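You operate a simulated robot arm through the tools that you are given. There is no shell and no other tool.

You run a simulated robot arm. Do the job below in one go: nothing can be reset, and whatever is moved stays where it is left.

TASK
Brush the fluff off both jumpers, then stack the purple one on top.
Fine: use the white brush and put it back where it was; stack them squarely. What is to be rubbed or washed off counts as gone when no trace of it is left.

The check looks at the end state, three seconds after you hand in, the way a careful person would. Anything else that was tipped, shoved, dropped, spilled or broken makes it a failure.

THE ROBOT
A 7-joint arm with a two-finger parallel gripper, fixed in place. Base frame: the origin is on the floor under the middle of its stand, x ahead of it, y to its left, z up; the work surface is at about z = 850. Readings come in mm, degrees, newtons and seconds.
With the tool pointing down near the work surface it reaches from about 300 to 700 mm from the base axis. Its first joint turns from -66.0 to 66.0 degrees. Payload 1.57 kg.
The tool frame sits at the grasp point between the pads (the TCP): z along the fingers, y along the line on which they close. The tips reach 30 mm beyond it. The gripper opens to 110 mm. The fingers are 24 mm wide and 12 mm thick; the gripper's body (48 by 112 mm) begins 78 mm behind the TCP.
Orientation is told as [roll, pitch, yaw] about the base's x, y, z axes, in that order, counted from this pose: with the fingers straight down and closing along the base's y, the tool's x points along the base's -x, its y along +y and its z along -z.

THE INTERFACE
- The arm moves only by the tool play_rows. Its argument "plan" is a list of rows, each an object (a shift or turn left out is 0, a gripper value left out holds the last) with "travel": the shift along the tool's x, y, z in mm, a list of three; "angular": the turn, a rotation vector about the tool's x, y, z in rad, a list of three; "jaw": the gripper command, from -1 (shut) to 1 (fully open), values between in proportion. In form: [{"travel": [x, y, z], "angular": [wx, wy, wz], "jaw": jaw}, ...]. A call has 1 to 20 rows; each row is the pose to reach, as a shift and turn from the pose commanded when the call began, along the tool's axes at that moment. Each row takes 0.2 s and may step no farther than 50 mm and 8.6 degrees from the row before; otherwise, or with a gripper value out of range, the whole call is refused. Where a pose cannot be reached the arm comes as near as it can. A force on the tool above 40 N (or 10 N above the force at the start of the call, whichever is more), or a blocked arm, ends the call early, and 0.2 s more pass. The fingers move at their own pace (about 108 mm/s each) and stop on an object; they squeeze with about 28 N. The grip force told is the motor's: it shows also when the fingers shut on nothing. Time passes only in rows, and 0.2 s behind the last, so rows that repeat a pose let the fingers close. It gives the time, the measured TCP pose, the force on the tool (base axes), the opening and the grip force at its end, in the units of the frame above (readings bear some noise), with the torque about the TCP (base axes, N m) and any sound that the robot's microphone picked up.
- Cameras (640 x 400 px; columns grow to the right, rows downward): "scene" is fixed at [150.4, -391.3, 1408.7]; the picture's right is [0.90, -0.44, 0.00], its down [-0.28, -0.56, -0.78] and it looks along [0.34, 0.70, -0.63] (base axes); focal length 296 px, centre (320, 200). "wrist" rides on the gripper at [70, 16, -141] in the tool frame; the picture's right is [-0.23, 0.97, 0.00], its down [-0.86, -0.20, -0.48] and it looks along [-0.47, -0.11, 0.88] (tool axes); focal length 222 px, centre (320, 200). There is no depth. A picture from a camera that has moved, and an enlarged one, comes with that camera's place and axes in the base frame and with its lens. The place of the scene camera against the robot may be out by one fixed shift of up to 18 mm in any direction.
- grab_frame(camera): a new picture of that camera. It takes no simulated time.
- enlarge(camera, box): a new picture of the part [left, top, right, bottom] of that camera's present view, enlarged. It takes no simulated time.
- hand_in(): hands the job in; it is judged then, once.

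Places have to be worked out from the pictures, the camera data and where the tool is seen. Open the gripper and draw the arm clear of the work before you hand the job in, unless the task says otherwise.

The tools are called after "Call:" as a command line: name --argument value ..., lists and objects as JSON in quotes. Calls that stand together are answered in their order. play_rows: Moves the arm, as the interface text tells. Its arguments: {"type":"object","properties":{"plan":{"type":"array"}},"required":["plan"]} The other tools are called the same way: grab_frame (camera) takes a picture; enlarge (camera, box) takes an enlarged picture of a part of a camera's view; hand_in () hands the job in.

At the start:

```text
time_s: 0.0
position: [347.3, -10.2, 1164.7]
tcp_rot: [0.0, 0.1, 0.0]
force: [0.3, -0.8, -0.7]
wrist_torque: [-0.01, 0.0, 0.01]
gripper_width: 109.8
finger_force: 0.0
```

scene: 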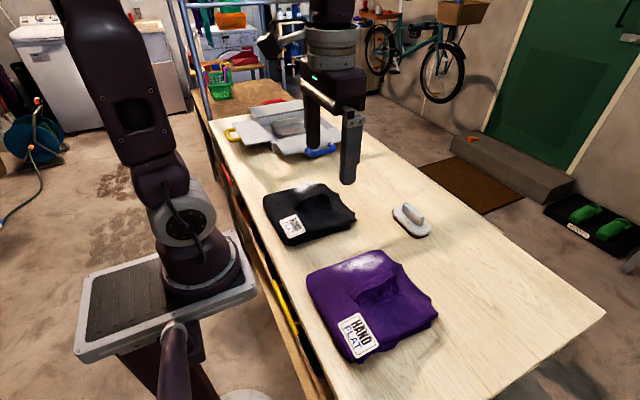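
wrist: 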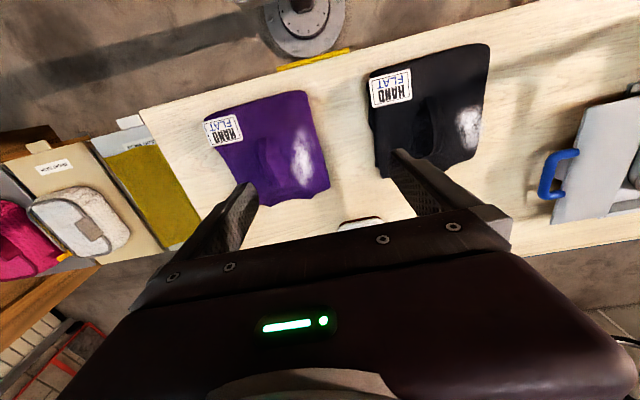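

I'll look closer at the jumpers, the brush and the labels before I move anything.

Call:
enlarge --camera "scene" --box '[240, 160, 460, 380]'

Call:
enlarge --camera "wrist" --box '[180, 30, 520, 240]'

Call:
enlarge --camera "scene" --box '[370, 180, 450, 250]'

Call:
enlarge --camera "scene" --box '[180, 60, 380, 220]'

```text
1.82 times, centred on (350, 270) of scene
camera zoom: at [150.4, -391.3, 1408.7], right [0.9, -0.44, 0.0], down [-0.28, -0.56, -0.78], along [0.34, 0.7, -0.63], focal length 539 px, centre (266, 73)
```

zoom: 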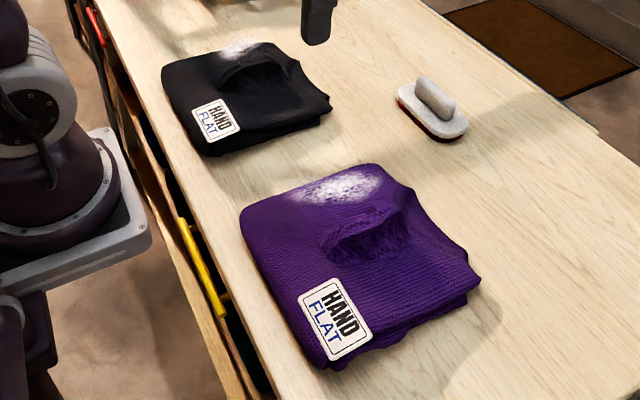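

```text
1.88 times, centred on (350, 135) of wrist
camera zoom: at [277.4, 5.0, 1307.5], right [0.23, 0.97, 0.0], down [0.86, -0.2, 0.48], along [0.47, -0.11, -0.88], focal length 418 px, centre (264, 322)
```

zoom: 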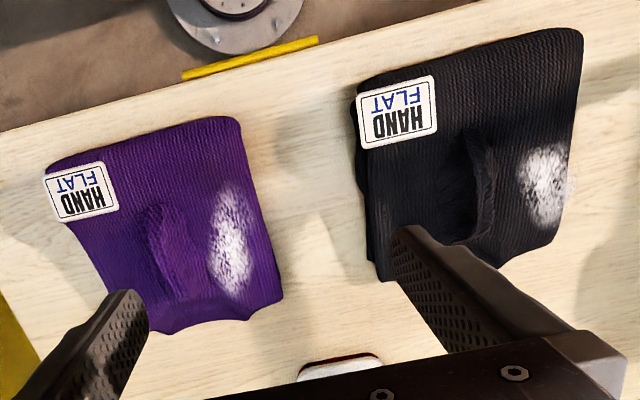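

```text
5.71 times, centred on (410, 215) of scene
camera zoom: at [150.4, -391.3, 1408.7], right [0.9, -0.44, 0.0], down [-0.28, -0.56, -0.78], along [0.34, 0.7, -0.63], focal length 1693 px, centre (-194, 114)
```

zoom: 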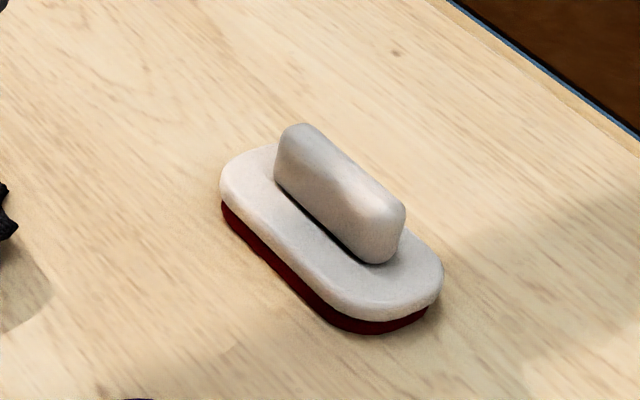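

```text
2.50 times, centred on (280, 140) of scene
camera zoom: at [150.4, -391.3, 1408.7], right [0.9, -0.44, 0.0], down [-0.28, -0.56, -0.78], along [0.34, 0.7, -0.63], focal length 741 px, centre (420, 350)
```

zoom: 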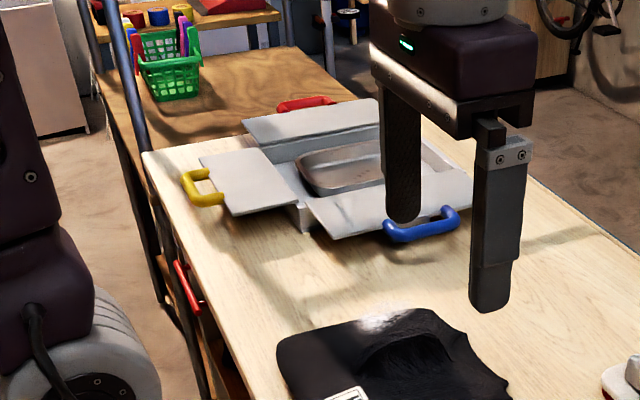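

The purple jumper seems to lie around (387,-118) and the black one around (388,178). A white-topped brush is near (630,28). Before deciding on it, I'll check the objects at the left of the wrist view in case there is another white brush.

Call:
enlarge --camera "wrist" --box '[0, 100, 220, 300]'

Call:
enlarge --camera "scene" --box '[260, 180, 360, 245]'

Call:
enlarge --camera "scene" --box '[300, 245, 440, 365]'

Call:
enlarge --camera "wrist" --box '[360, 40, 500, 180]'

Call:
enlarge --camera "wrist" --box '[195, 80, 335, 220]'

```text
2.00 times, centred on (110, 200) of wrist
camera zoom: at [277.4, 5.0, 1307.5], right [0.23, 0.97, 0.0], down [0.86, -0.2, 0.48], along [0.47, -0.11, -0.88], focal length 444 px, centre (740, 200)
```

zoom: 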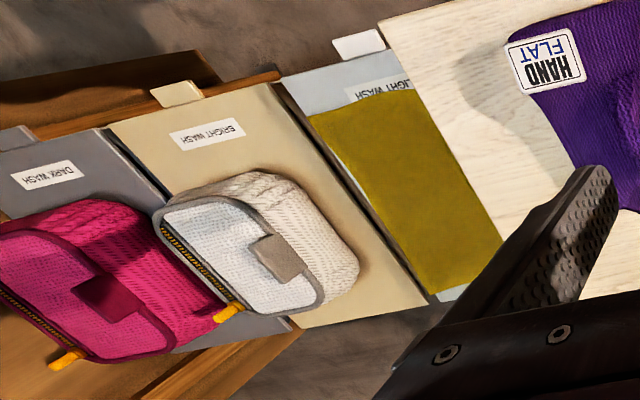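

```text
6.15 times, centred on (310, 212) of scene
camera zoom: at [150.4, -391.3, 1408.7], right [0.9, -0.44, 0.0], down [-0.28, -0.56, -0.78], along [0.34, 0.7, -0.63], focal length 1823 px, centre (382, 123)
```

zoom: 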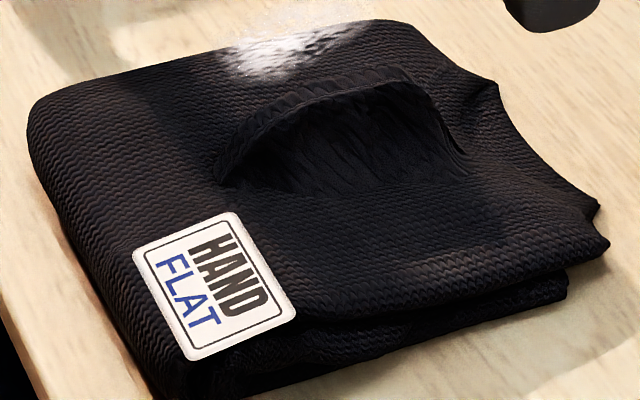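

```text
3.33 times, centred on (370, 305) of scene
camera zoom: at [150.4, -391.3, 1408.7], right [0.9, -0.44, 0.0], down [-0.28, -0.56, -0.78], along [0.34, 0.7, -0.63], focal length 988 px, centre (153, -150)
```

zoom: 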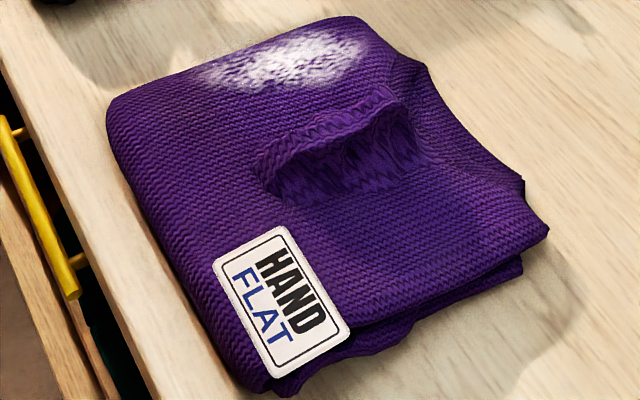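

```text
2.86 times, centred on (430, 110) of wrist
camera zoom: at [277.4, 5.0, 1307.5], right [0.23, 0.97, 0.0], down [0.86, -0.2, 0.48], along [0.47, -0.11, -0.88], focal length 635 px, centre (6, 457)
```

zoom: 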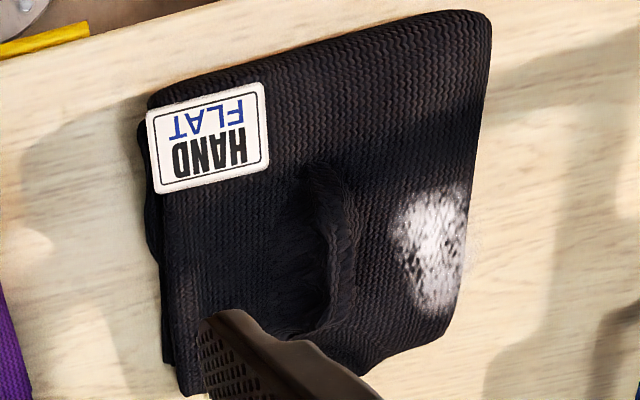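

```text
2.86 times, centred on (265, 150) of wrist
camera zoom: at [277.4, 5.0, 1307.5], right [0.23, 0.97, 0.0], down [0.86, -0.2, 0.48], along [0.47, -0.11, -0.88], focal length 635 px, centre (477, 343)
```

zoom: 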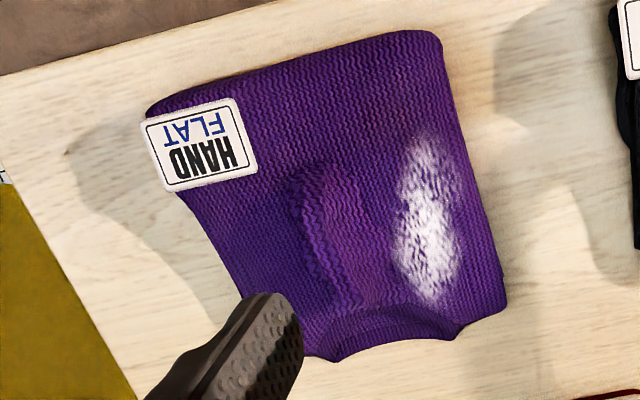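

The side items are laundry bags and cards on another table, so the white-topped brush with the dark red bristles is the one to use. I'll move the wrist camera over the brush to locate it more precisely.

Call:
play_rows --plan '[{"travel": [-30, 8, 15]}, {"travel": [-65, 16, 35]}, {"travel": [-100, 24, 55]}, {"travel": [-135, 32, 75]}, {"travel": [-153, 38, 85]}, {"travel": [-153, 38, 85]}]'

Call:
grab_frame --camera "wrist"

Call:
grab_frame --camera "scene"

```text
time_s: 1.4
position: [501.1, 29.2, 1079.8]
tcp_rot: [-0.1, 0.2, 0.1]
force: [0.1, -0.6, -0.5]
wrist_torque: [-0.02, 0.01, 0.0]
gripper_width: 109.9
finger_force: 0.1
```

```text
taken
camera wrist: at [430.2, 44.3, 1222.1], right [0.23, 0.97, 0.0], down [0.85, -0.2, 0.48], along [0.47, -0.11, -0.88], focal length 222 px, centre (320, 200)
```

wrist: 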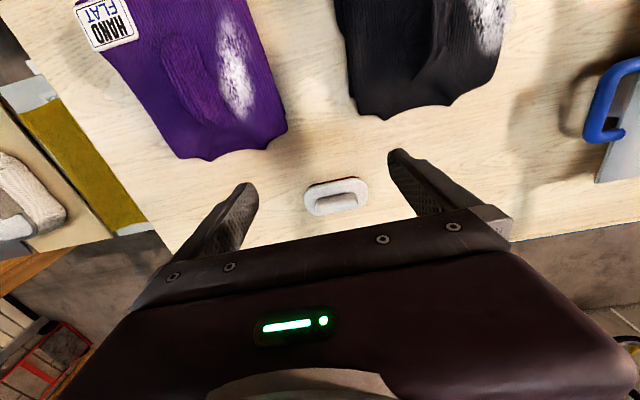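

```text
taken
```

scene: 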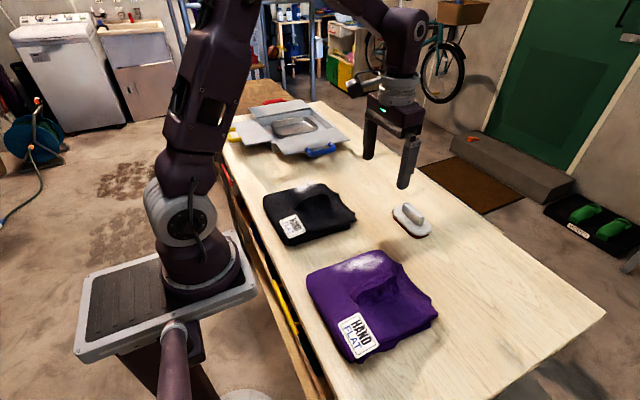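

I'll zoom in on the brush from here.

Call:
enlarge --camera "wrist" --box '[290, 165, 390, 225]'

Call:
enlarge --camera "wrist" --box '[100, 0, 540, 220]'

```text
6.40 times, centred on (340, 195) of wrist
camera zoom: at [430.2, 44.3, 1222.1], right [0.23, 0.97, 0.0], down [0.85, -0.2, 0.48], along [0.47, -0.11, -0.88], focal length 1422 px, centre (192, 232)
```

zoom: 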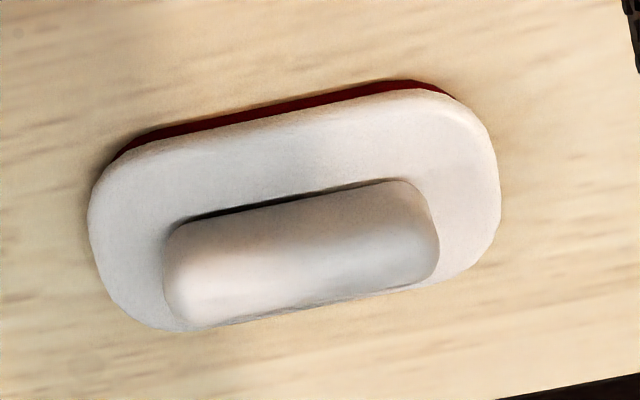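

```text
1.45 times, centred on (320, 110) of wrist
camera zoom: at [430.2, 44.3, 1222.1], right [0.23, 0.97, 0.0], down [0.85, -0.2, 0.48], along [0.47, -0.11, -0.88], focal length 323 px, centre (320, 331)
```

zoom: 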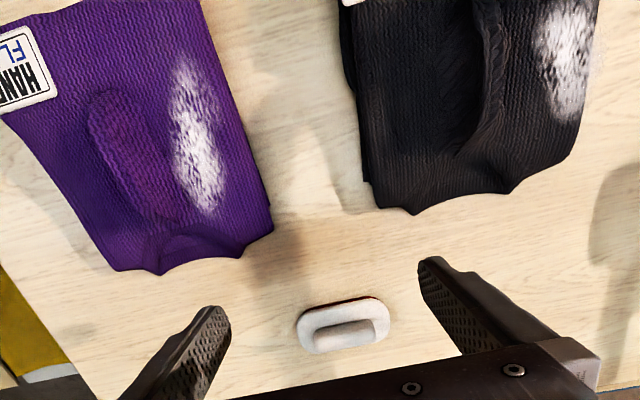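

The brush lies with its long axis along y, centred near (617, 29), and its handle top looks to be around z≈900. I'll yaw the tool 90° so the fingers close along x and hover above it.

Call:
play_rows --plan '[{"travel": [-10, 0, 5], "angular": [0, 0, -0.1309]}, {"travel": [-20, 0, 10], "angular": [0, 0, -0.2618]}, {"travel": [-30, 0, 20], "angular": [0, 0, -0.3927]}, {"travel": [-40, 0, 25], "angular": [0, 0, -0.5236]}, {"travel": [-50, 0, 30], "angular": [0, 0, -0.6545]}, {"travel": [-60, 0, 35], "angular": [0, 0, -0.7854]}, {"travel": [-70, 0, 40], "angular": [0, 0, -0.9163]}, {"travel": [-80, 0, 45], "angular": [0, 0, -1.0472]}, {"travel": [-90, 0, 50], "angular": [0, 0, -1.1781]}, {"travel": [-100, 0, 55], "angular": [0, 0, -1.309]}, {"travel": [-110, 0, 60], "angular": [0, 0, -1.4399]}, {"travel": [-116, 0, 65], "angular": [0, 0, -1.5708]}, {"travel": [-116, 0, 65], "angular": [0, 0, -1.5708]}]'

Call:
grab_frame --camera "wrist"

Call:
enlarge --camera "scene" --box '[330, 120, 490, 250]'

```text
time_s: 4.2
position: [616.4, 28.9, 1015.0]
tcp_rot: [-0.1, 0.0, 90.1]
force: [0.7, -0.3, -0.3]
wrist_torque: [-0.03, 0.01, 0.0]
gripper_width: 109.9
finger_force: 0.0
```

```text
taken
camera wrist: at [599.2, -42.0, 1157.4], right [-0.97, 0.23, 0.0], down [0.2, 0.86, 0.48], along [0.11, 0.47, -0.88], focal length 222 px, centre (320, 200)
```

wrist: 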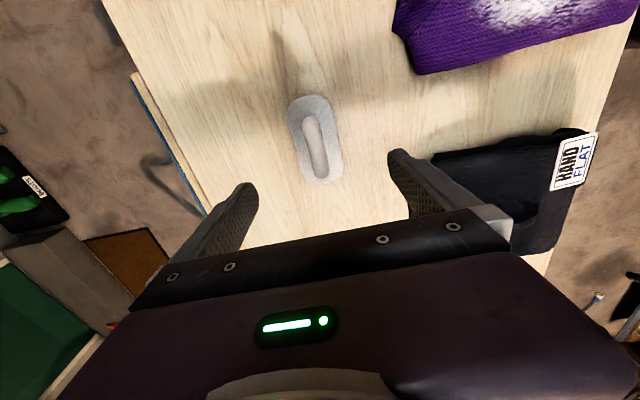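

```text
3.08 times, centred on (410, 185) of scene
camera zoom: at [150.4, -391.3, 1408.7], right [0.9, -0.44, 0.0], down [-0.28, -0.56, -0.78], along [0.34, 0.7, -0.63], focal length 912 px, centre (43, 246)
```

zoom: 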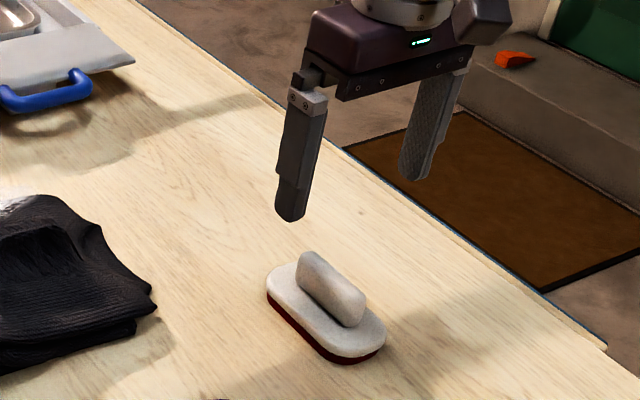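

Yaw +90° works. I'll zoom in on the brush from the wrist camera here to get a second fix on it.

Call:
enlarge --camera "wrist" --box '[265, 85, 365, 195]'

```text
3.64 times, centred on (315, 140) of wrist
camera zoom: at [599.2, -42.0, 1157.4], right [-0.97, 0.23, 0.0], down [0.2, 0.86, 0.48], along [0.11, 0.47, -0.88], focal length 808 px, centre (338, 418)
```

zoom: 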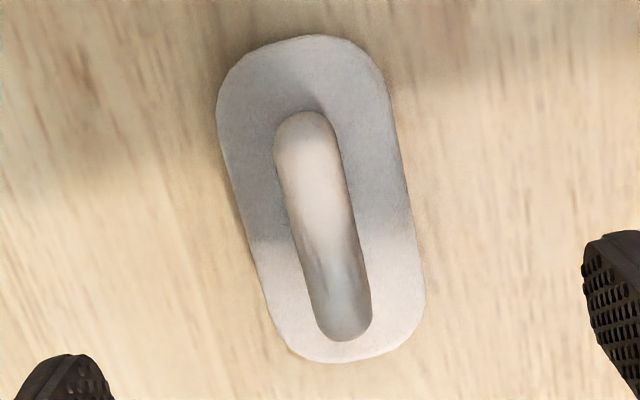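

The brush centre comes out at about (620, 29), with its axis within 1–2° of y. I'll descend to just around the handle top and check before going lower.

Call:
play_rows --plan '[{"travel": [0, -3.5, 30], "jaw": 0.2}, {"travel": [0, -3.5, 60], "jaw": 0.0}, {"travel": [0, -3.5, 80], "jaw": -0.2}, {"travel": [0, -3.5, 90], "jaw": -0.2}, {"travel": [0, -3.5, 90], "jaw": -0.2}]'

Call:
grab_frame --camera "wrist"

Call:
enlarge --camera "scene" --box '[350, 150, 470, 250]'

```text
time_s: 5.4
position: [619.5, 27.7, 925.5]
tcp_rot: [-0.1, -0.1, 90.1]
force: [0.1, -0.7, -0.5]
wrist_torque: [-0.02, -0.02, 0.02]
gripper_width: 43.8
finger_force: 0.0
```

```text
taken
camera wrist: at [602.7, -42.2, 1068.0], right [-0.97, 0.23, 0.0], down [0.2, 0.86, 0.48], along [0.11, 0.47, -0.88], focal length 222 px, centre (320, 200)
```

wrist: 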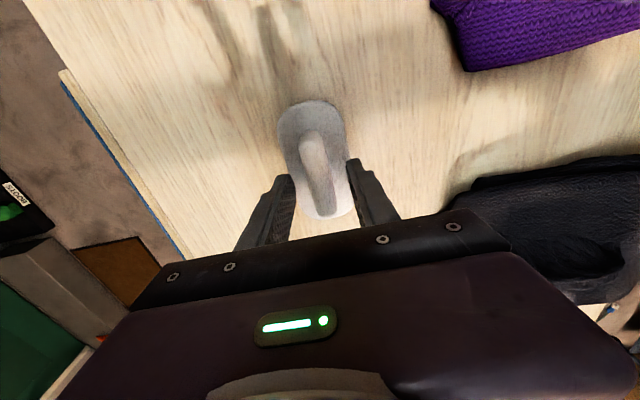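

```text
4.00 times, centred on (410, 200) of scene
camera zoom: at [150.4, -391.3, 1408.7], right [0.9, -0.44, 0.0], down [-0.28, -0.56, -0.78], along [0.34, 0.7, -0.63], focal length 1185 px, centre (-40, 200)
```

zoom: 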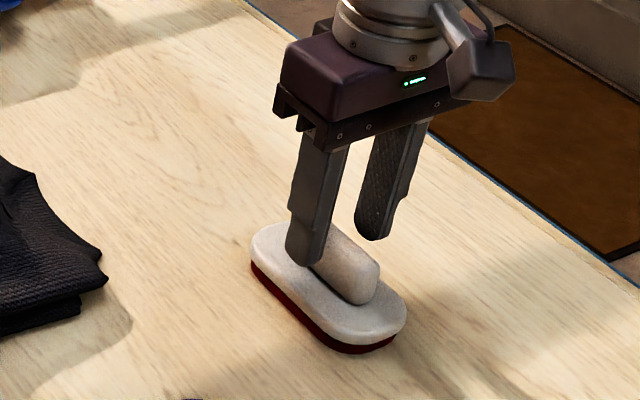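

Call:
enlarge --camera "wrist" --box '[240, 85, 400, 235]'

```text
2.67 times, centred on (320, 160) of wrist
camera zoom: at [602.7, -42.2, 1068.0], right [-0.97, 0.23, 0.0], down [0.2, 0.86, 0.48], along [0.11, 0.47, -0.88], focal length 592 px, centre (320, 307)
```

zoom: 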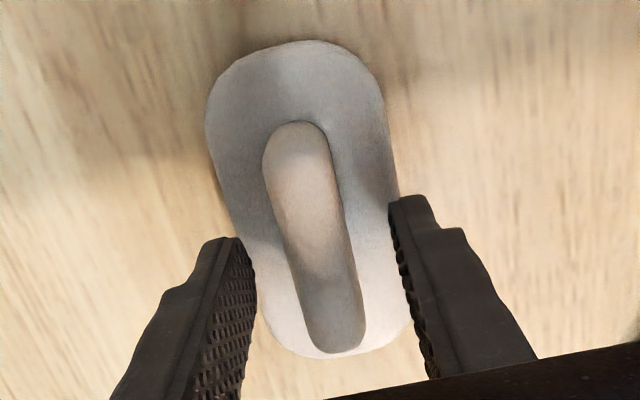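

The fingers straddle the handle. I'll go down another 18 mm, so the tips stop just above the plate, and close.

Call:
play_rows --plan '[{"travel": [0, -0.5, 6], "jaw": -0.2}, {"travel": [0, -0.5, 12]}, {"travel": [0, -0.5, 16]}, {"travel": [0, -0.5, 18]}, {"travel": [0, -0.5, 18], "jaw": -1}, {"travel": [0, -0.5, 18], "jaw": -1}, {"travel": [0, -0.5, 18], "jaw": -1}]'

Call:
enlarge --camera "scene" --box '[350, 150, 470, 250]'

Call:
enlarge --camera "wrist" --box '[240, 85, 400, 235]'

```text
time_s: 7.0
position: [619.1, 27.0, 908.7]
tcp_rot: [0.0, 0.1, 90.0]
force: [0.6, -0.9, -0.6]
wrist_torque: [-0.04, 0.0, -0.06]
gripper_width: 19.2
finger_force: 27.9
```

```text
4.00 times, centred on (410, 200) of scene
camera zoom: at [150.4, -391.3, 1408.7], right [0.9, -0.44, 0.0], down [-0.28, -0.56, -0.78], along [0.34, 0.7, -0.63], focal length 1185 px, centre (-40, 200)
```

zoom: 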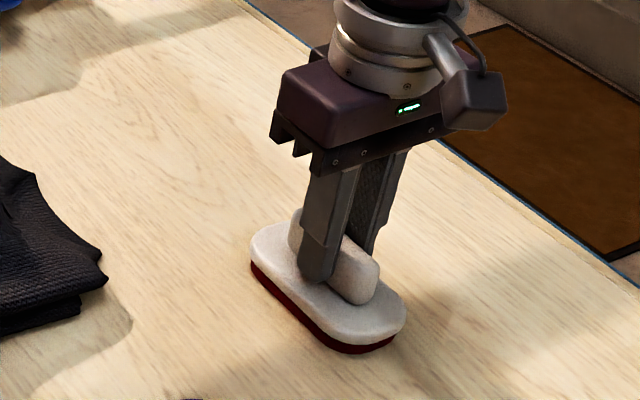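

```text
2.67 times, centred on (320, 160) of wrist
camera zoom: at [603.7, -42.8, 1049.8], right [-0.97, 0.23, 0.0], down [0.2, 0.86, 0.48], along [0.11, 0.47, -0.88], focal length 592 px, centre (320, 307)
```

zoom: 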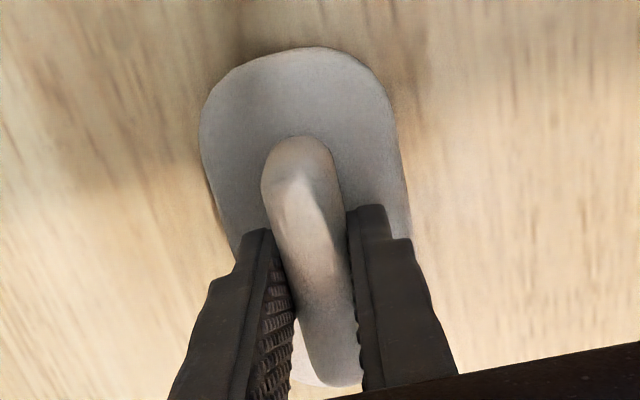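

The handle is gripped at 19 mm wide with the TCP at (619.1, 27.0, 908.7), so the bristle underside is about 58.7 mm below the TCP. I'll lift the brush and carry it high over the purple jumper to look.

Call:
play_rows --plan '[{"travel": [0, 0, -15], "jaw": -1}, {"travel": [0, 0, -45]}, {"travel": [0, 0, -85]}, {"travel": [0, 0, -115]}, {"travel": [8, 25, -120]}, {"travel": [20, 65, -120]}, {"travel": [33, 108, -120]}, {"travel": [46, 150, -120]}, {"travel": [58, 190, -120]}, {"travel": [65, 215, -120]}, {"travel": [67, 219, -120]}, {"travel": [67, 219, -120]}]'

Call:
grab_frame --camera "wrist"

Call:
grab_frame --camera "scene"

```text
time_s: 9.6
position: [402.8, -40.7, 1027.7]
tcp_rot: [0.0, 0.0, 90.0]
force: [0.1, 0.6, -0.8]
wrist_torque: [0.0, -0.03, -0.02]
gripper_width: 19.6
finger_force: 28.4
```

```text
taken
camera wrist: at [385.5, -110.2, 1169.5], right [-0.97, 0.23, 0.0], down [0.2, 0.86, 0.48], along [0.11, 0.47, -0.88], focal length 222 px, centre (320, 200)
```

wrist: 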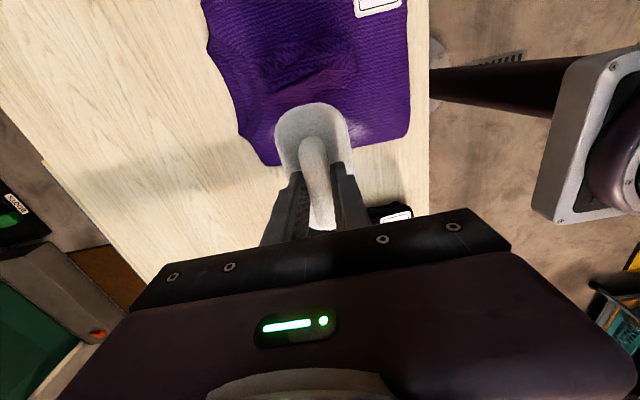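

```text
taken
```

scene: 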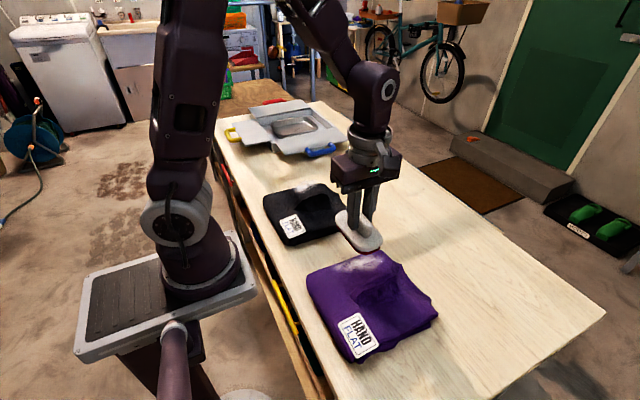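

Call:
enlarge --camera "wrist" --box '[190, 0, 430, 240]'

Call:
enlarge --camera "scene" --box '[290, 130, 450, 370]'

```text
1.67 times, centred on (310, 120) of wrist
camera zoom: at [385.5, -110.2, 1169.5], right [-0.97, 0.23, 0.0], down [0.2, 0.86, 0.48], along [0.11, 0.47, -0.88], focal length 370 px, centre (337, 333)
```

zoom: 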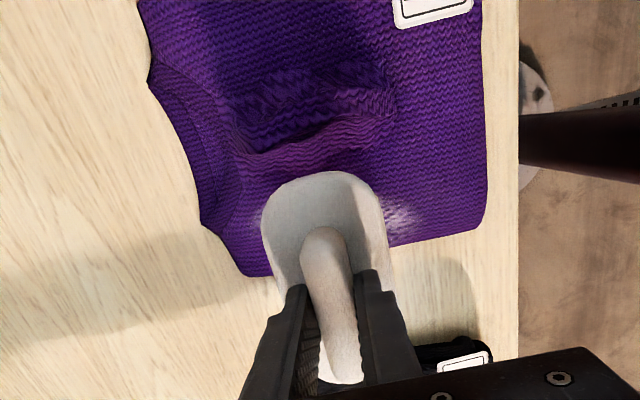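

```text
1.67 times, centred on (370, 250) of scene
camera zoom: at [150.4, -391.3, 1408.7], right [0.9, -0.44, 0.0], down [-0.28, -0.56, -0.78], along [0.34, 0.7, -0.63], focal length 494 px, centre (237, 117)
```

zoom: 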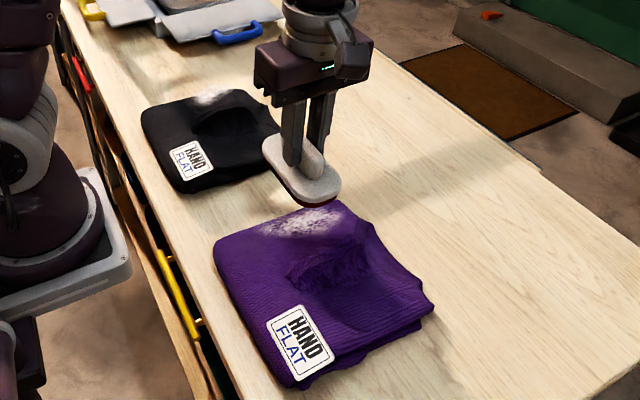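

I'll rotate the brush back to yaw 0 so its long side lies along the fluff strip (x≈345–460, y≈−85…−38). That also keeps it off the raised fold at y≈−105.

Call:
play_rows --plan '[{"travel": [2, 0, 0], "angular": [0, 0, 0.1309], "jaw": -1}, {"travel": [4, 0, 0], "angular": [0, 0, 0.2618]}, {"travel": [6, 0, 0], "angular": [0, 0, 0.3927]}, {"travel": [8, 1, 0], "angular": [0, 0, 0.5236]}, {"travel": [10, 1, 0], "angular": [0, 0, 0.6545]}, {"travel": [12, 1, 0], "angular": [0, 0, 0.7854]}, {"travel": [14, 2, 0], "angular": [0, 0, 0.9163]}, {"travel": [16, 2, 0], "angular": [0, 0, 1.0472]}, {"travel": [18, 2, 0], "angular": [0, 0, 1.1781]}, {"travel": [19.3, 2.8, 0], "angular": [0, 0, 1.309]}, {"travel": [19.3, 2.8, 0], "angular": [0, 0, 1.4399]}, {"travel": [19.3, 2.8, 0], "angular": [0, 0, 1.5708]}, {"travel": [19.3, 2.8, 0], "angular": [0, 0, 1.5708]}]'

Call:
grab_frame --camera "wrist"

Call:
enlarge --camera "scene" --box '[290, 130, 450, 370]'

```text
time_s: 12.4
position: [396.8, -58.2, 1026.9]
tcp_rot: [0.1, 0.0, -0.1]
force: [-0.2, 0.4, -2.1]
wrist_torque: [0.02, 0.03, -0.04]
gripper_width: 19.2
finger_force: 27.8
```

```text
taken
camera wrist: at [328.3, -43.1, 1169.6], right [0.23, 0.97, 0.0], down [0.85, -0.2, 0.48], along [0.47, -0.11, -0.88], focal length 222 px, centre (320, 200)
```

wrist: 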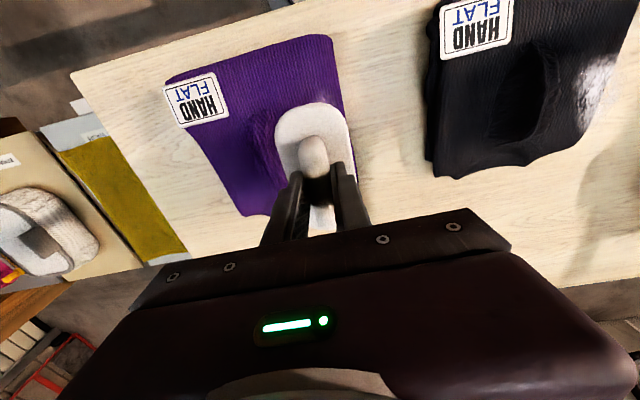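

```text
1.67 times, centred on (370, 250) of scene
camera zoom: at [150.4, -391.3, 1408.7], right [0.9, -0.44, 0.0], down [-0.28, -0.56, -0.78], along [0.34, 0.7, -0.63], focal length 494 px, centre (237, 117)
```

zoom: 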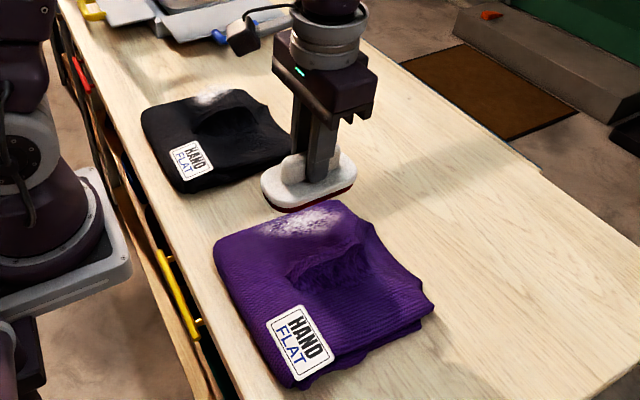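

I'll descend toward the purple surface, which should be near z≈885, so contact is expected around TCP z≈944. I'll stop short first.

Call:
play_rows --plan '[{"travel": [0, -1, 25], "jaw": -1}, {"travel": [0, -2, 50]}, {"travel": [0, -2, 65]}, {"travel": [0, -2, 70]}, {"travel": [0, -2, 70]}]'

Call:
enlarge --camera "scene" --box '[290, 200, 450, 320]'

Call:
enlarge --camera "wrist" --box '[150, 0, 450, 240]'

```text
time_s: 13.6
position: [397.3, -59.9, 958.9]
tcp_rot: [-0.1, 0.0, 0.0]
force: [0.3, 0.1, -1.4]
wrist_torque: [-0.03, 0.02, 0.01]
gripper_width: 19.7
finger_force: 27.6
```

```text
3.33 times, centred on (370, 260) of scene
camera zoom: at [150.4, -391.3, 1408.7], right [0.9, -0.44, 0.0], down [-0.28, -0.56, -0.78], along [0.34, 0.7, -0.63], focal length 988 px, centre (153, 0)
```

zoom: 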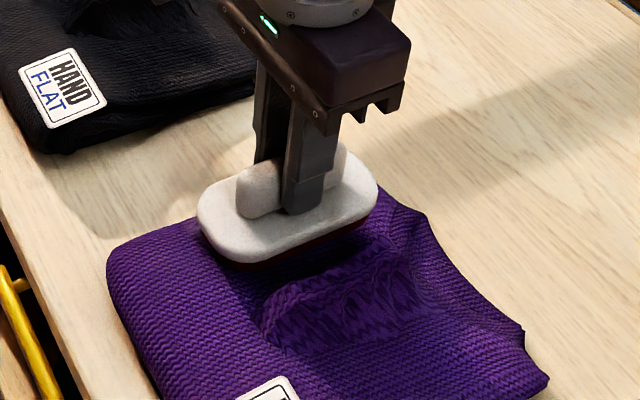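

```text
1.67 times, centred on (300, 120) of wrist
camera zoom: at [327.4, -44.4, 1100.0], right [0.23, 0.97, 0.0], down [0.86, -0.2, 0.48], along [0.47, -0.11, -0.88], focal length 370 px, centre (353, 333)
```

zoom: 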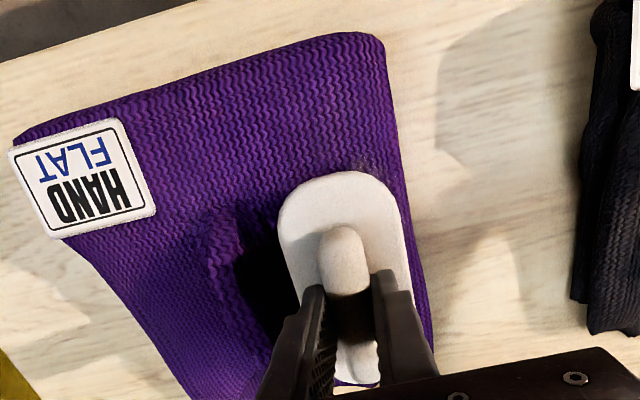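

The brush is about 15 mm above the surface and lined up with the fluff. I'll lower it in small steps to feel for contact.

Call:
play_rows --plan '[{"travel": [0, 0, 3], "jaw": -1}, {"travel": [0, 0, 6]}, {"travel": [0, 0, 8]}, {"travel": [0, 0, 10]}, {"travel": [0, 0, 10]}]'

Call:
enlarge --camera "scene" --box '[290, 200, 450, 320]'

```text
time_s: 14.8
position: [399.1, -59.9, 949.1]
tcp_rot: [0.0, -0.1, 0.0]
force: [1.0, -0.7, 26.0]
wrist_torque: [-0.04, -0.1, -0.01]
gripper_width: 19.4
finger_force: 28.5
```

```text
3.33 times, centred on (370, 260) of scene
camera zoom: at [150.1, -391.2, 1408.8], right [0.9, -0.44, 0.0], down [-0.28, -0.56, -0.78], along [0.34, 0.7, -0.63], focal length 988 px, centre (153, 0)
```

zoom: 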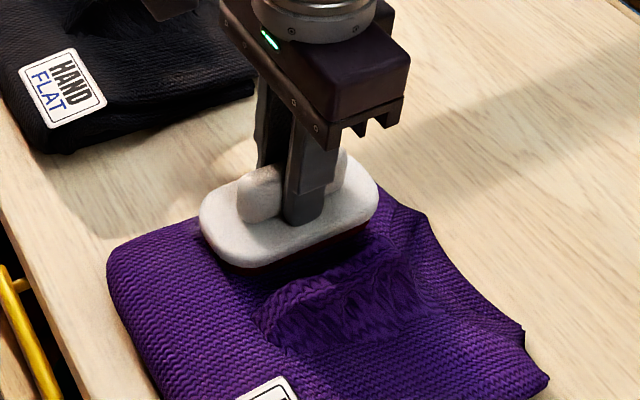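

Contact is at TCP z≈949 with 26 N, so the top is at about z≈890. I'll ease off to a light touch before sweeping.

Call:
play_rows --plan '[{"travel": [0, 0, -0.5], "jaw": -1}, {"travel": [0, 0, -1]}, {"travel": [0, 0, -1]}]'

```text
time_s: 15.6
position: [397.5, -60.7, 947.9]
tcp_rot: [0.0, 0.1, 0.0]
force: [1.6, 0.4, 1.0]
wrist_torque: [-0.03, -0.16, 0.01]
gripper_width: 19.4
finger_force: 27.7
```

Only a light touch remains. I'll press in very slightly and make a first short stroke along x, then check both the fluff and whether the jumper moves.

Call:
play_rows --plan '[{"travel": [0, 0, 0.3], "jaw": -1}, {"travel": [8, 0, 0.3]}, {"travel": [16, 0, 0.3]}, {"travel": [24, 0, 0.3]}, {"travel": [30, 0, 0.3]}, {"travel": [22, 0, 0.3]}, {"travel": [14, 0, 0.3]}, {"travel": [6, 0, 0.3]}, {"travel": [-2, 0, 0.3]}, {"travel": [-10, 0, 0.3]}, {"travel": [-18, 0, 0.3]}, {"travel": [-26, 0, 0.3]}, {"travel": [-32, 0, 0.3]}, {"travel": [-32, 0, 0.3]}]'

Call:
enlarge --camera "scene" --box '[290, 200, 450, 320]'

Call:
enlarge --camera "wrist" --box '[150, 0, 450, 240]'

```text
time_s: 18.6
position: [429.6, -61.6, 948.8]
tcp_rot: [0.0, 0.0, 0.0]
force: [-0.4, -0.4, -1.1]
wrist_torque: [-0.03, 0.01, 0.01]
gripper_width: 19.3
finger_force: 28.2
```

```text
3.33 times, centred on (370, 260) of scene
camera zoom: at [150.4, -391.3, 1408.7], right [0.9, -0.44, 0.0], down [-0.28, -0.56, -0.78], along [0.34, 0.7, -0.63], focal length 988 px, centre (153, 0)
```

zoom: 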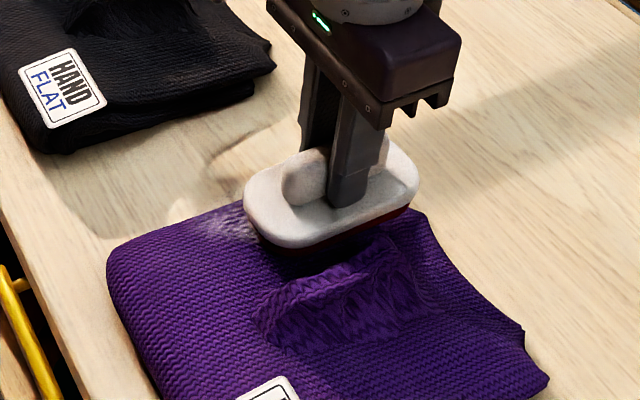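

```text
1.67 times, centred on (300, 120) of wrist
camera zoom: at [360.2, -45.4, 1090.2], right [0.23, 0.97, 0.0], down [0.86, -0.2, 0.48], along [0.47, -0.11, -0.88], focal length 370 px, centre (353, 333)
```

zoom: 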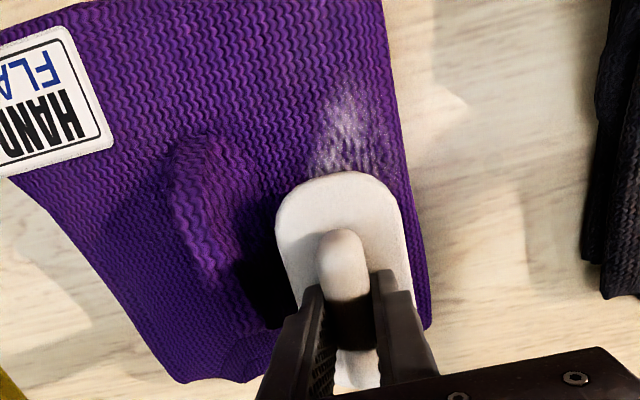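

The fluff on the near side has visibly thinned and the jumper hasn't shifted. At x=430 the brush isn't touching, because the surface drops slightly there, so I'll press down a bit and feel for contact.

Call:
play_rows --plan '[{"travel": [0, 4, 0.5], "jaw": -1}, {"travel": [0, 6, 0.8]}, {"travel": [0, 6, 0.8]}]'

```text
time_s: 19.4
position: [429.5, -54.8, 948.2]
tcp_rot: [0.0, 0.0, -0.1]
force: [1.8, -9.4, 23.3]
wrist_torque: [-0.27, 0.19, 0.04]
gripper_width: 19.3
finger_force: 27.9
```

Now it's a firm contact at 23 N. I'll back off to about 10 N and run two full strokes along x with a slight height slope, checking the force at the end.

Call:
play_rows --plan '[{"travel": [0, 0, -0.45], "jaw": -1}, {"travel": [10, 0, -0.58]}, {"travel": [20, 0, -0.72]}, {"travel": [30, 0, -0.85]}, {"travel": [40, 0, -0.98]}, {"travel": [50, 0, -1.1]}, {"travel": [60, 0, -1.2]}, {"travel": [70, 0, -1.3]}, {"travel": [70, -6, -1.3]}, {"travel": [60, -8, -1.2]}, {"travel": [50, -8, -1.1]}, {"travel": [40, -8, -0.98]}, {"travel": [30, -8, -0.85]}, {"travel": [30, -8, -0.85]}]'

Call:
enlarge --camera "scene" --box '[290, 200, 450, 320]'

Call:
enlarge --camera "wrist" --box '[150, 0, 450, 240]'

```text
time_s: 22.4
position: [399.0, -61.9, 949.1]
tcp_rot: [0.0, 0.0, 0.1]
force: [-0.7, -0.5, -0.9]
wrist_torque: [-0.02, -0.04, 0.0]
gripper_width: 19.6
finger_force: 28.2
```

```text
3.33 times, centred on (370, 260) of scene
camera zoom: at [150.4, -391.3, 1408.7], right [0.9, -0.44, 0.0], down [-0.28, -0.56, -0.78], along [0.34, 0.7, -0.63], focal length 988 px, centre (153, 0)
```

zoom: 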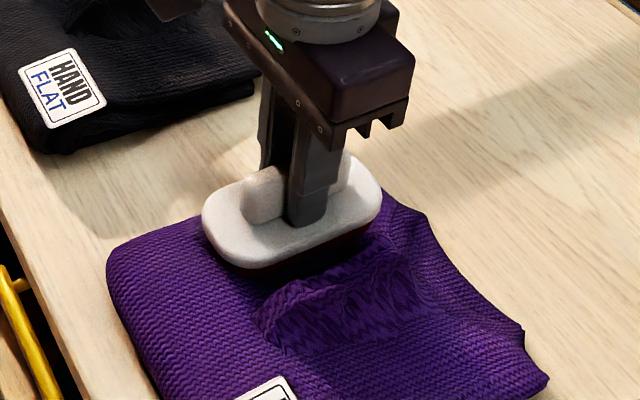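

```text
1.67 times, centred on (300, 120) of wrist
camera zoom: at [329.9, -47.0, 1090.4], right [0.23, 0.97, 0.0], down [0.86, -0.2, 0.48], along [0.47, -0.11, -0.88], focal length 370 px, centre (353, 333)
```

zoom: 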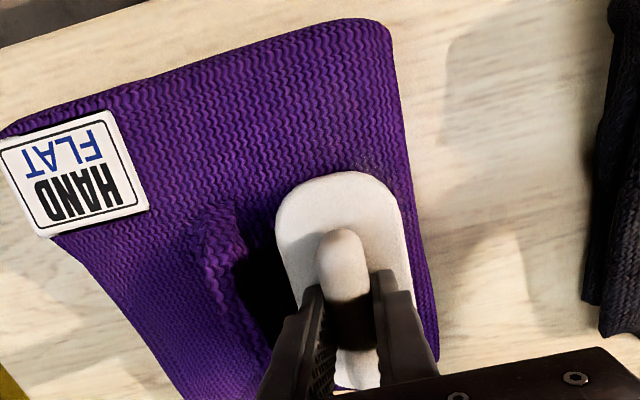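

The pass ended without contact, though the force reading helps calibrate the height. I'll press slightly more and read the force again.

Call:
play_rows --plan '[{"travel": [0, 0, 0.4], "jaw": -1}, {"travel": [0, 0, 0.4]}, {"travel": [0, 0, 0.4]}]'

```text
time_s: 23.2
position: [399.6, -63.3, 948.0]
tcp_rot: [-0.1, 0.0, 0.0]
force: [-2.3, -0.3, 4.3]
wrist_torque: [0.05, -0.11, -0.01]
gripper_width: 19.2
finger_force: 27.5
```

Light contact of about 5 N now. I'll sweep back and forth at this height across the whole strip.

Call:
play_rows --plan '[{"travel": [8, 0, 0.1], "jaw": -1}, {"travel": [18, 0, 0.1]}, {"travel": [28, 0, 0.1]}, {"travel": [38, 0, 0.1]}, {"travel": [38, 6, 0.1]}, {"travel": [28, 8, 0.1]}, {"travel": [18, 8, 0.1]}, {"travel": [8, 8, 0.1]}, {"travel": [-2, 8, 0.2]}, {"travel": [-12, 8, 0.3]}, {"travel": [-22, 8, 0.4]}, {"travel": [-32, 8, 0.5]}, {"travel": [-40, 8, 0.5]}, {"travel": [-40, 2, 0.5]}, {"travel": [-32, 0, 0.5]}, {"travel": [-22, 0, 0.4]}, {"travel": [-12, 0, 0.3]}, {"travel": [-2, 0, 0.2]}, {"travel": [8, 0, 0.1]}, {"travel": [18, 0, 0.1]}]'

Call:
enlarge --camera "wrist" --box '[150, 0, 450, 240]'

Call:
enlarge --camera "scene" --box '[290, 200, 450, 320]'

```text
time_s: 24.5
position: [362.0, -58.3, 947.3]
tcp_rot: [-0.1, 0.3, -0.3]
force: [-6.6, -1.8, 20.4]
wrist_torque: [-0.03, -0.57, -0.04]
gripper_width: 19.0
finger_force: 27.7
stopped in row 6: the force on the tool passed its limit at 49 N (the readings are from after the stop); the commanded pose is now the measured one
```

```text
1.67 times, centred on (300, 120) of wrist
camera zoom: at [292.8, -41.7, 1090.0], right [0.23, 0.97, 0.0], down [0.86, -0.2, 0.47], along [0.46, -0.11, -0.88], focal length 370 px, centre (353, 333)
```

zoom: 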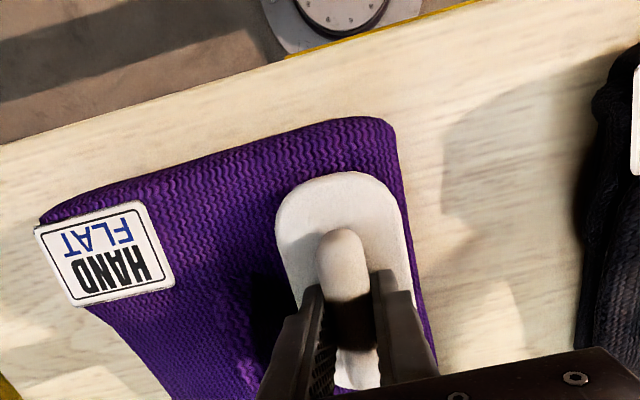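

```text
3.33 times, centred on (370, 260) of scene
camera zoom: at [150.0, -391.3, 1408.8], right [0.9, -0.44, 0.0], down [-0.28, -0.56, -0.78], along [0.34, 0.7, -0.63], focal length 988 px, centre (153, 0)
```

zoom: 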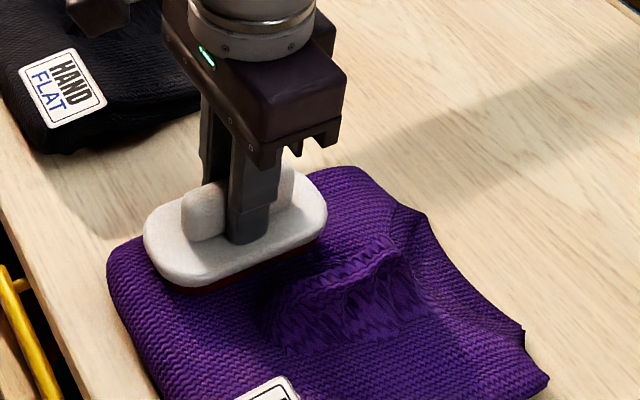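

The surface rises toward the base, and the force limit stopped the sweep there. I'll lift clear and inspect the fluff and the jumper's position.

Call:
play_rows --plan '[{"travel": [0, 0, -5], "jaw": -1}, {"travel": [0, 0, -30]}, {"travel": [10, 20, -70]}, {"travel": [20, 60, -80]}, {"travel": [30, 100, -80]}, {"travel": [30, 100, -80]}]'

Call:
enlarge --camera "scene" --box '[300, 245, 440, 365]'

Call:
grab_frame --camera "wrist"

```text
time_s: 25.9
position: [332.7, 42.0, 1027.0]
tcp_rot: [0.0, 0.2, -0.3]
force: [0.0, -0.1, -0.7]
wrist_torque: [0.02, 0.01, -0.04]
gripper_width: 19.3
finger_force: 27.3
```

```text
3.33 times, centred on (370, 305) of scene
camera zoom: at [150.4, -391.2, 1408.7], right [0.9, -0.44, 0.0], down [-0.28, -0.56, -0.78], along [0.34, 0.7, -0.63], focal length 988 px, centre (153, -150)
```

zoom: 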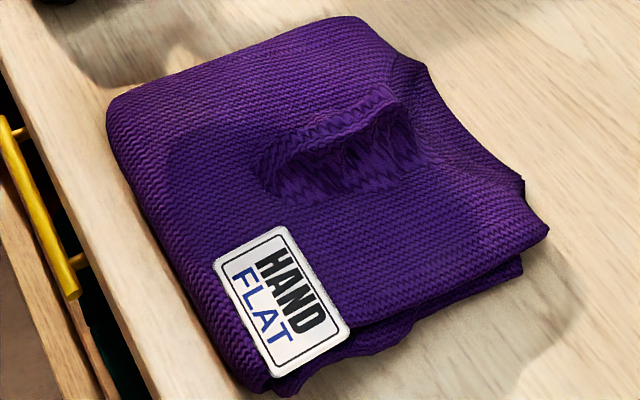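

```text
taken
camera wrist: at [263.6, 58.7, 1168.8], right [0.23, 0.97, 0.0], down [0.86, -0.2, 0.47], along [0.46, -0.11, -0.88], focal length 222 px, centre (320, 200)
```

wrist: 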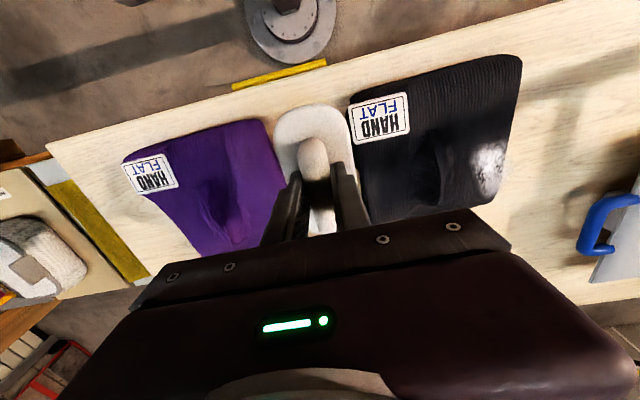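

The purple jumper looks clean and unmoved from the scene camera. I'll zoom in for any faint remains.

Call:
enlarge --camera "wrist" --box '[180, 120, 300, 260]'

Call:
enlarge --camera "scene" --box '[320, 245, 400, 295]'

Call:
enlarge --camera "wrist" --box '[420, 100, 540, 220]'

```text
2.86 times, centred on (240, 190) of wrist
camera zoom: at [263.6, 58.7, 1168.8], right [0.23, 0.97, 0.0], down [0.86, -0.2, 0.47], along [0.46, -0.11, -0.88], focal length 635 px, centre (549, 229)
```

zoom: 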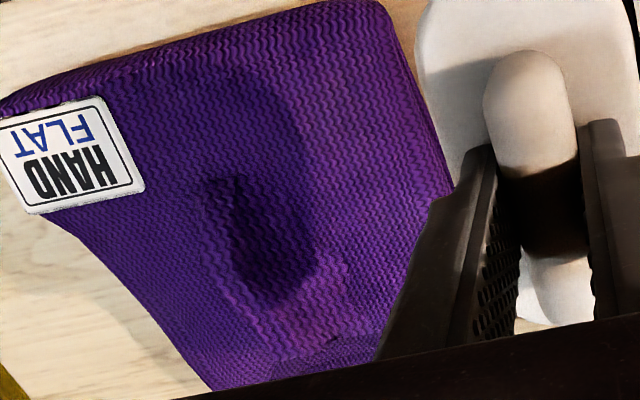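

```text
8.00 times, centred on (360, 270) of scene
camera zoom: at [150.4, -391.2, 1408.7], right [0.9, -0.44, 0.0], down [-0.28, -0.56, -0.78], along [0.34, 0.7, -0.63], focal length 2370 px, centre (0, -360)
```

zoom: 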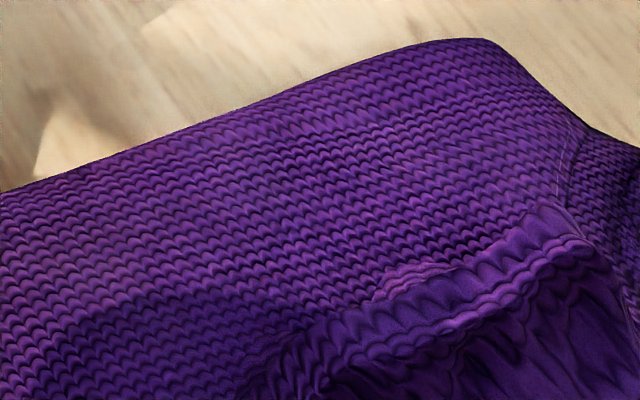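

```text
3.33 times, centred on (480, 160) of wrist
camera zoom: at [263.6, 58.7, 1168.8], right [0.23, 0.97, 0.0], down [0.86, -0.2, 0.47], along [0.46, -0.11, -0.88], focal length 740 px, centre (-213, 333)
```

zoom: 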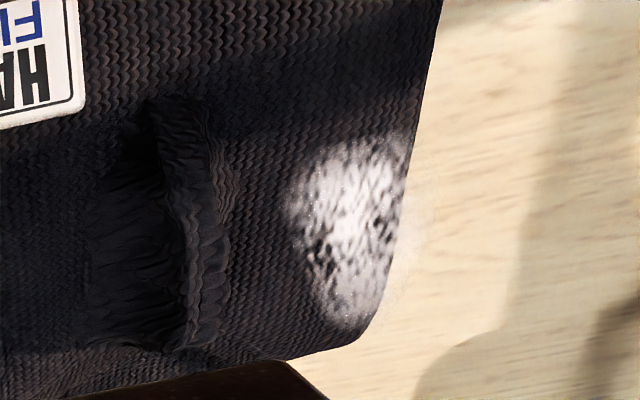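

The purple jumper is clean and unmoved. The black fluff patch lies at x≈376–463, y≈228–281, reaching the jumper's +y edge. I'll carry the brush over it and descend to just above the surface.

Call:
play_rows --plan '[{"travel": [-12, 35, 0], "angular": [0, -0.0035, -0.005], "jaw": -1}, {"travel": [-30, 75, 0], "angular": [0, -0.0035, -0.005]}, {"travel": [-48, 117, 0], "angular": [0, -0.0035, -0.005]}, {"travel": [-66, 158, 0], "angular": [0, -0.0035, -0.005]}, {"travel": [-80, 192, 0], "angular": [0, -0.0035, -0.005]}, {"travel": [-87, 207, 0], "angular": [0, -0.0035, -0.005]}, {"travel": [-87, 207, 25], "angular": [0, -0.0035, -0.005]}, {"travel": [-87, 207, 50], "angular": [0, -0.0035, -0.005]}, {"travel": [-87, 207, 66], "angular": [0, -0.0035, -0.005]}, {"travel": [-87, 207, 68], "angular": [0, -0.0035, -0.005]}, {"travel": [-87, 207, 68], "angular": [0, -0.0035, -0.005]}]'

Call:
grab_frame --camera "wrist"

Call:
enlarge --camera "scene" --box '[250, 130, 390, 250]'

```text
time_s: 28.3
position: [421.2, 249.4, 959.0]
tcp_rot: [0.0, 0.1, 0.0]
force: [-0.3, 0.3, -1.1]
wrist_torque: [0.02, -0.06, 0.01]
gripper_width: 19.2
finger_force: 27.9
```

```text
taken
camera wrist: at [350.8, 264.7, 1100.5], right [0.23, 0.97, 0.0], down [0.86, -0.2, 0.48], along [0.46, -0.11, -0.88], focal length 222 px, centre (320, 200)
```

wrist: 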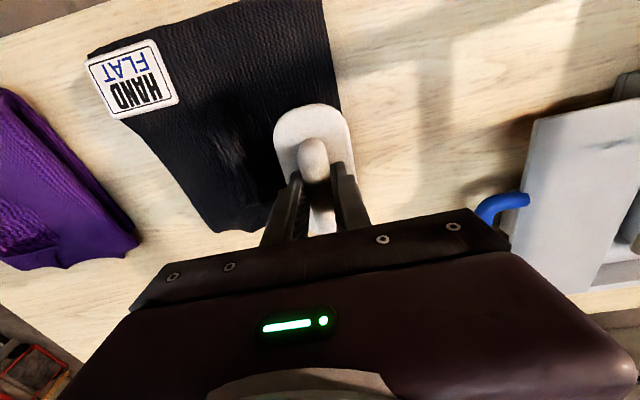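

```text
3.33 times, centred on (320, 190) of scene
camera zoom: at [150.4, -391.2, 1408.7], right [0.9, -0.44, 0.0], down [-0.28, -0.56, -0.78], along [0.34, 0.7, -0.63], focal length 988 px, centre (320, 233)
```

zoom: 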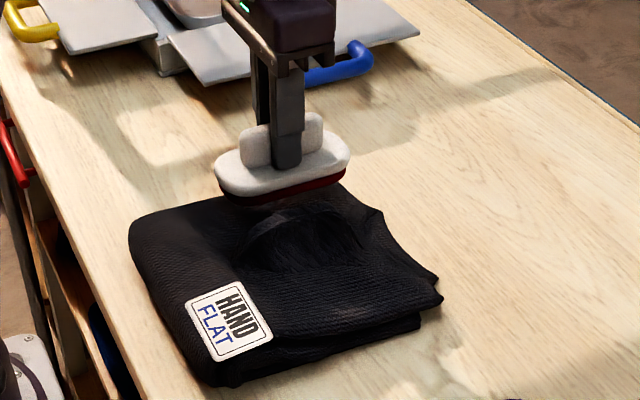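

The brush is positioned over the black fluff. Lowering gently to find contact.

Call:
play_rows --plan '[{"travel": [0, 0, 3], "jaw": -1}, {"travel": [0, 0, 6]}, {"travel": [0, 0, 8]}, {"travel": [0, 0, 8]}]'

```text
time_s: 29.3
position: [420.8, 249.7, 951.4]
tcp_rot: [0.0, 0.1, -0.1]
force: [0.3, -0.2, -0.7]
wrist_torque: [0.01, 0.03, 0.01]
gripper_width: 19.1
finger_force: 28.3
```

Call:
play_rows --plan '[{"travel": [0, 0, 0.7], "jaw": -1}, {"travel": [0, 0, 1.4]}, {"travel": [0, 0, 2]}, {"travel": [0, 0, 2]}]'

```text
time_s: 30.3
position: [420.0, 250.1, 948.5]
tcp_rot: [0.1, 0.1, 0.1]
force: [0.0, -0.2, -0.6]
wrist_torque: [0.01, -0.01, 0.0]
gripper_width: 19.1
finger_force: 27.8
```

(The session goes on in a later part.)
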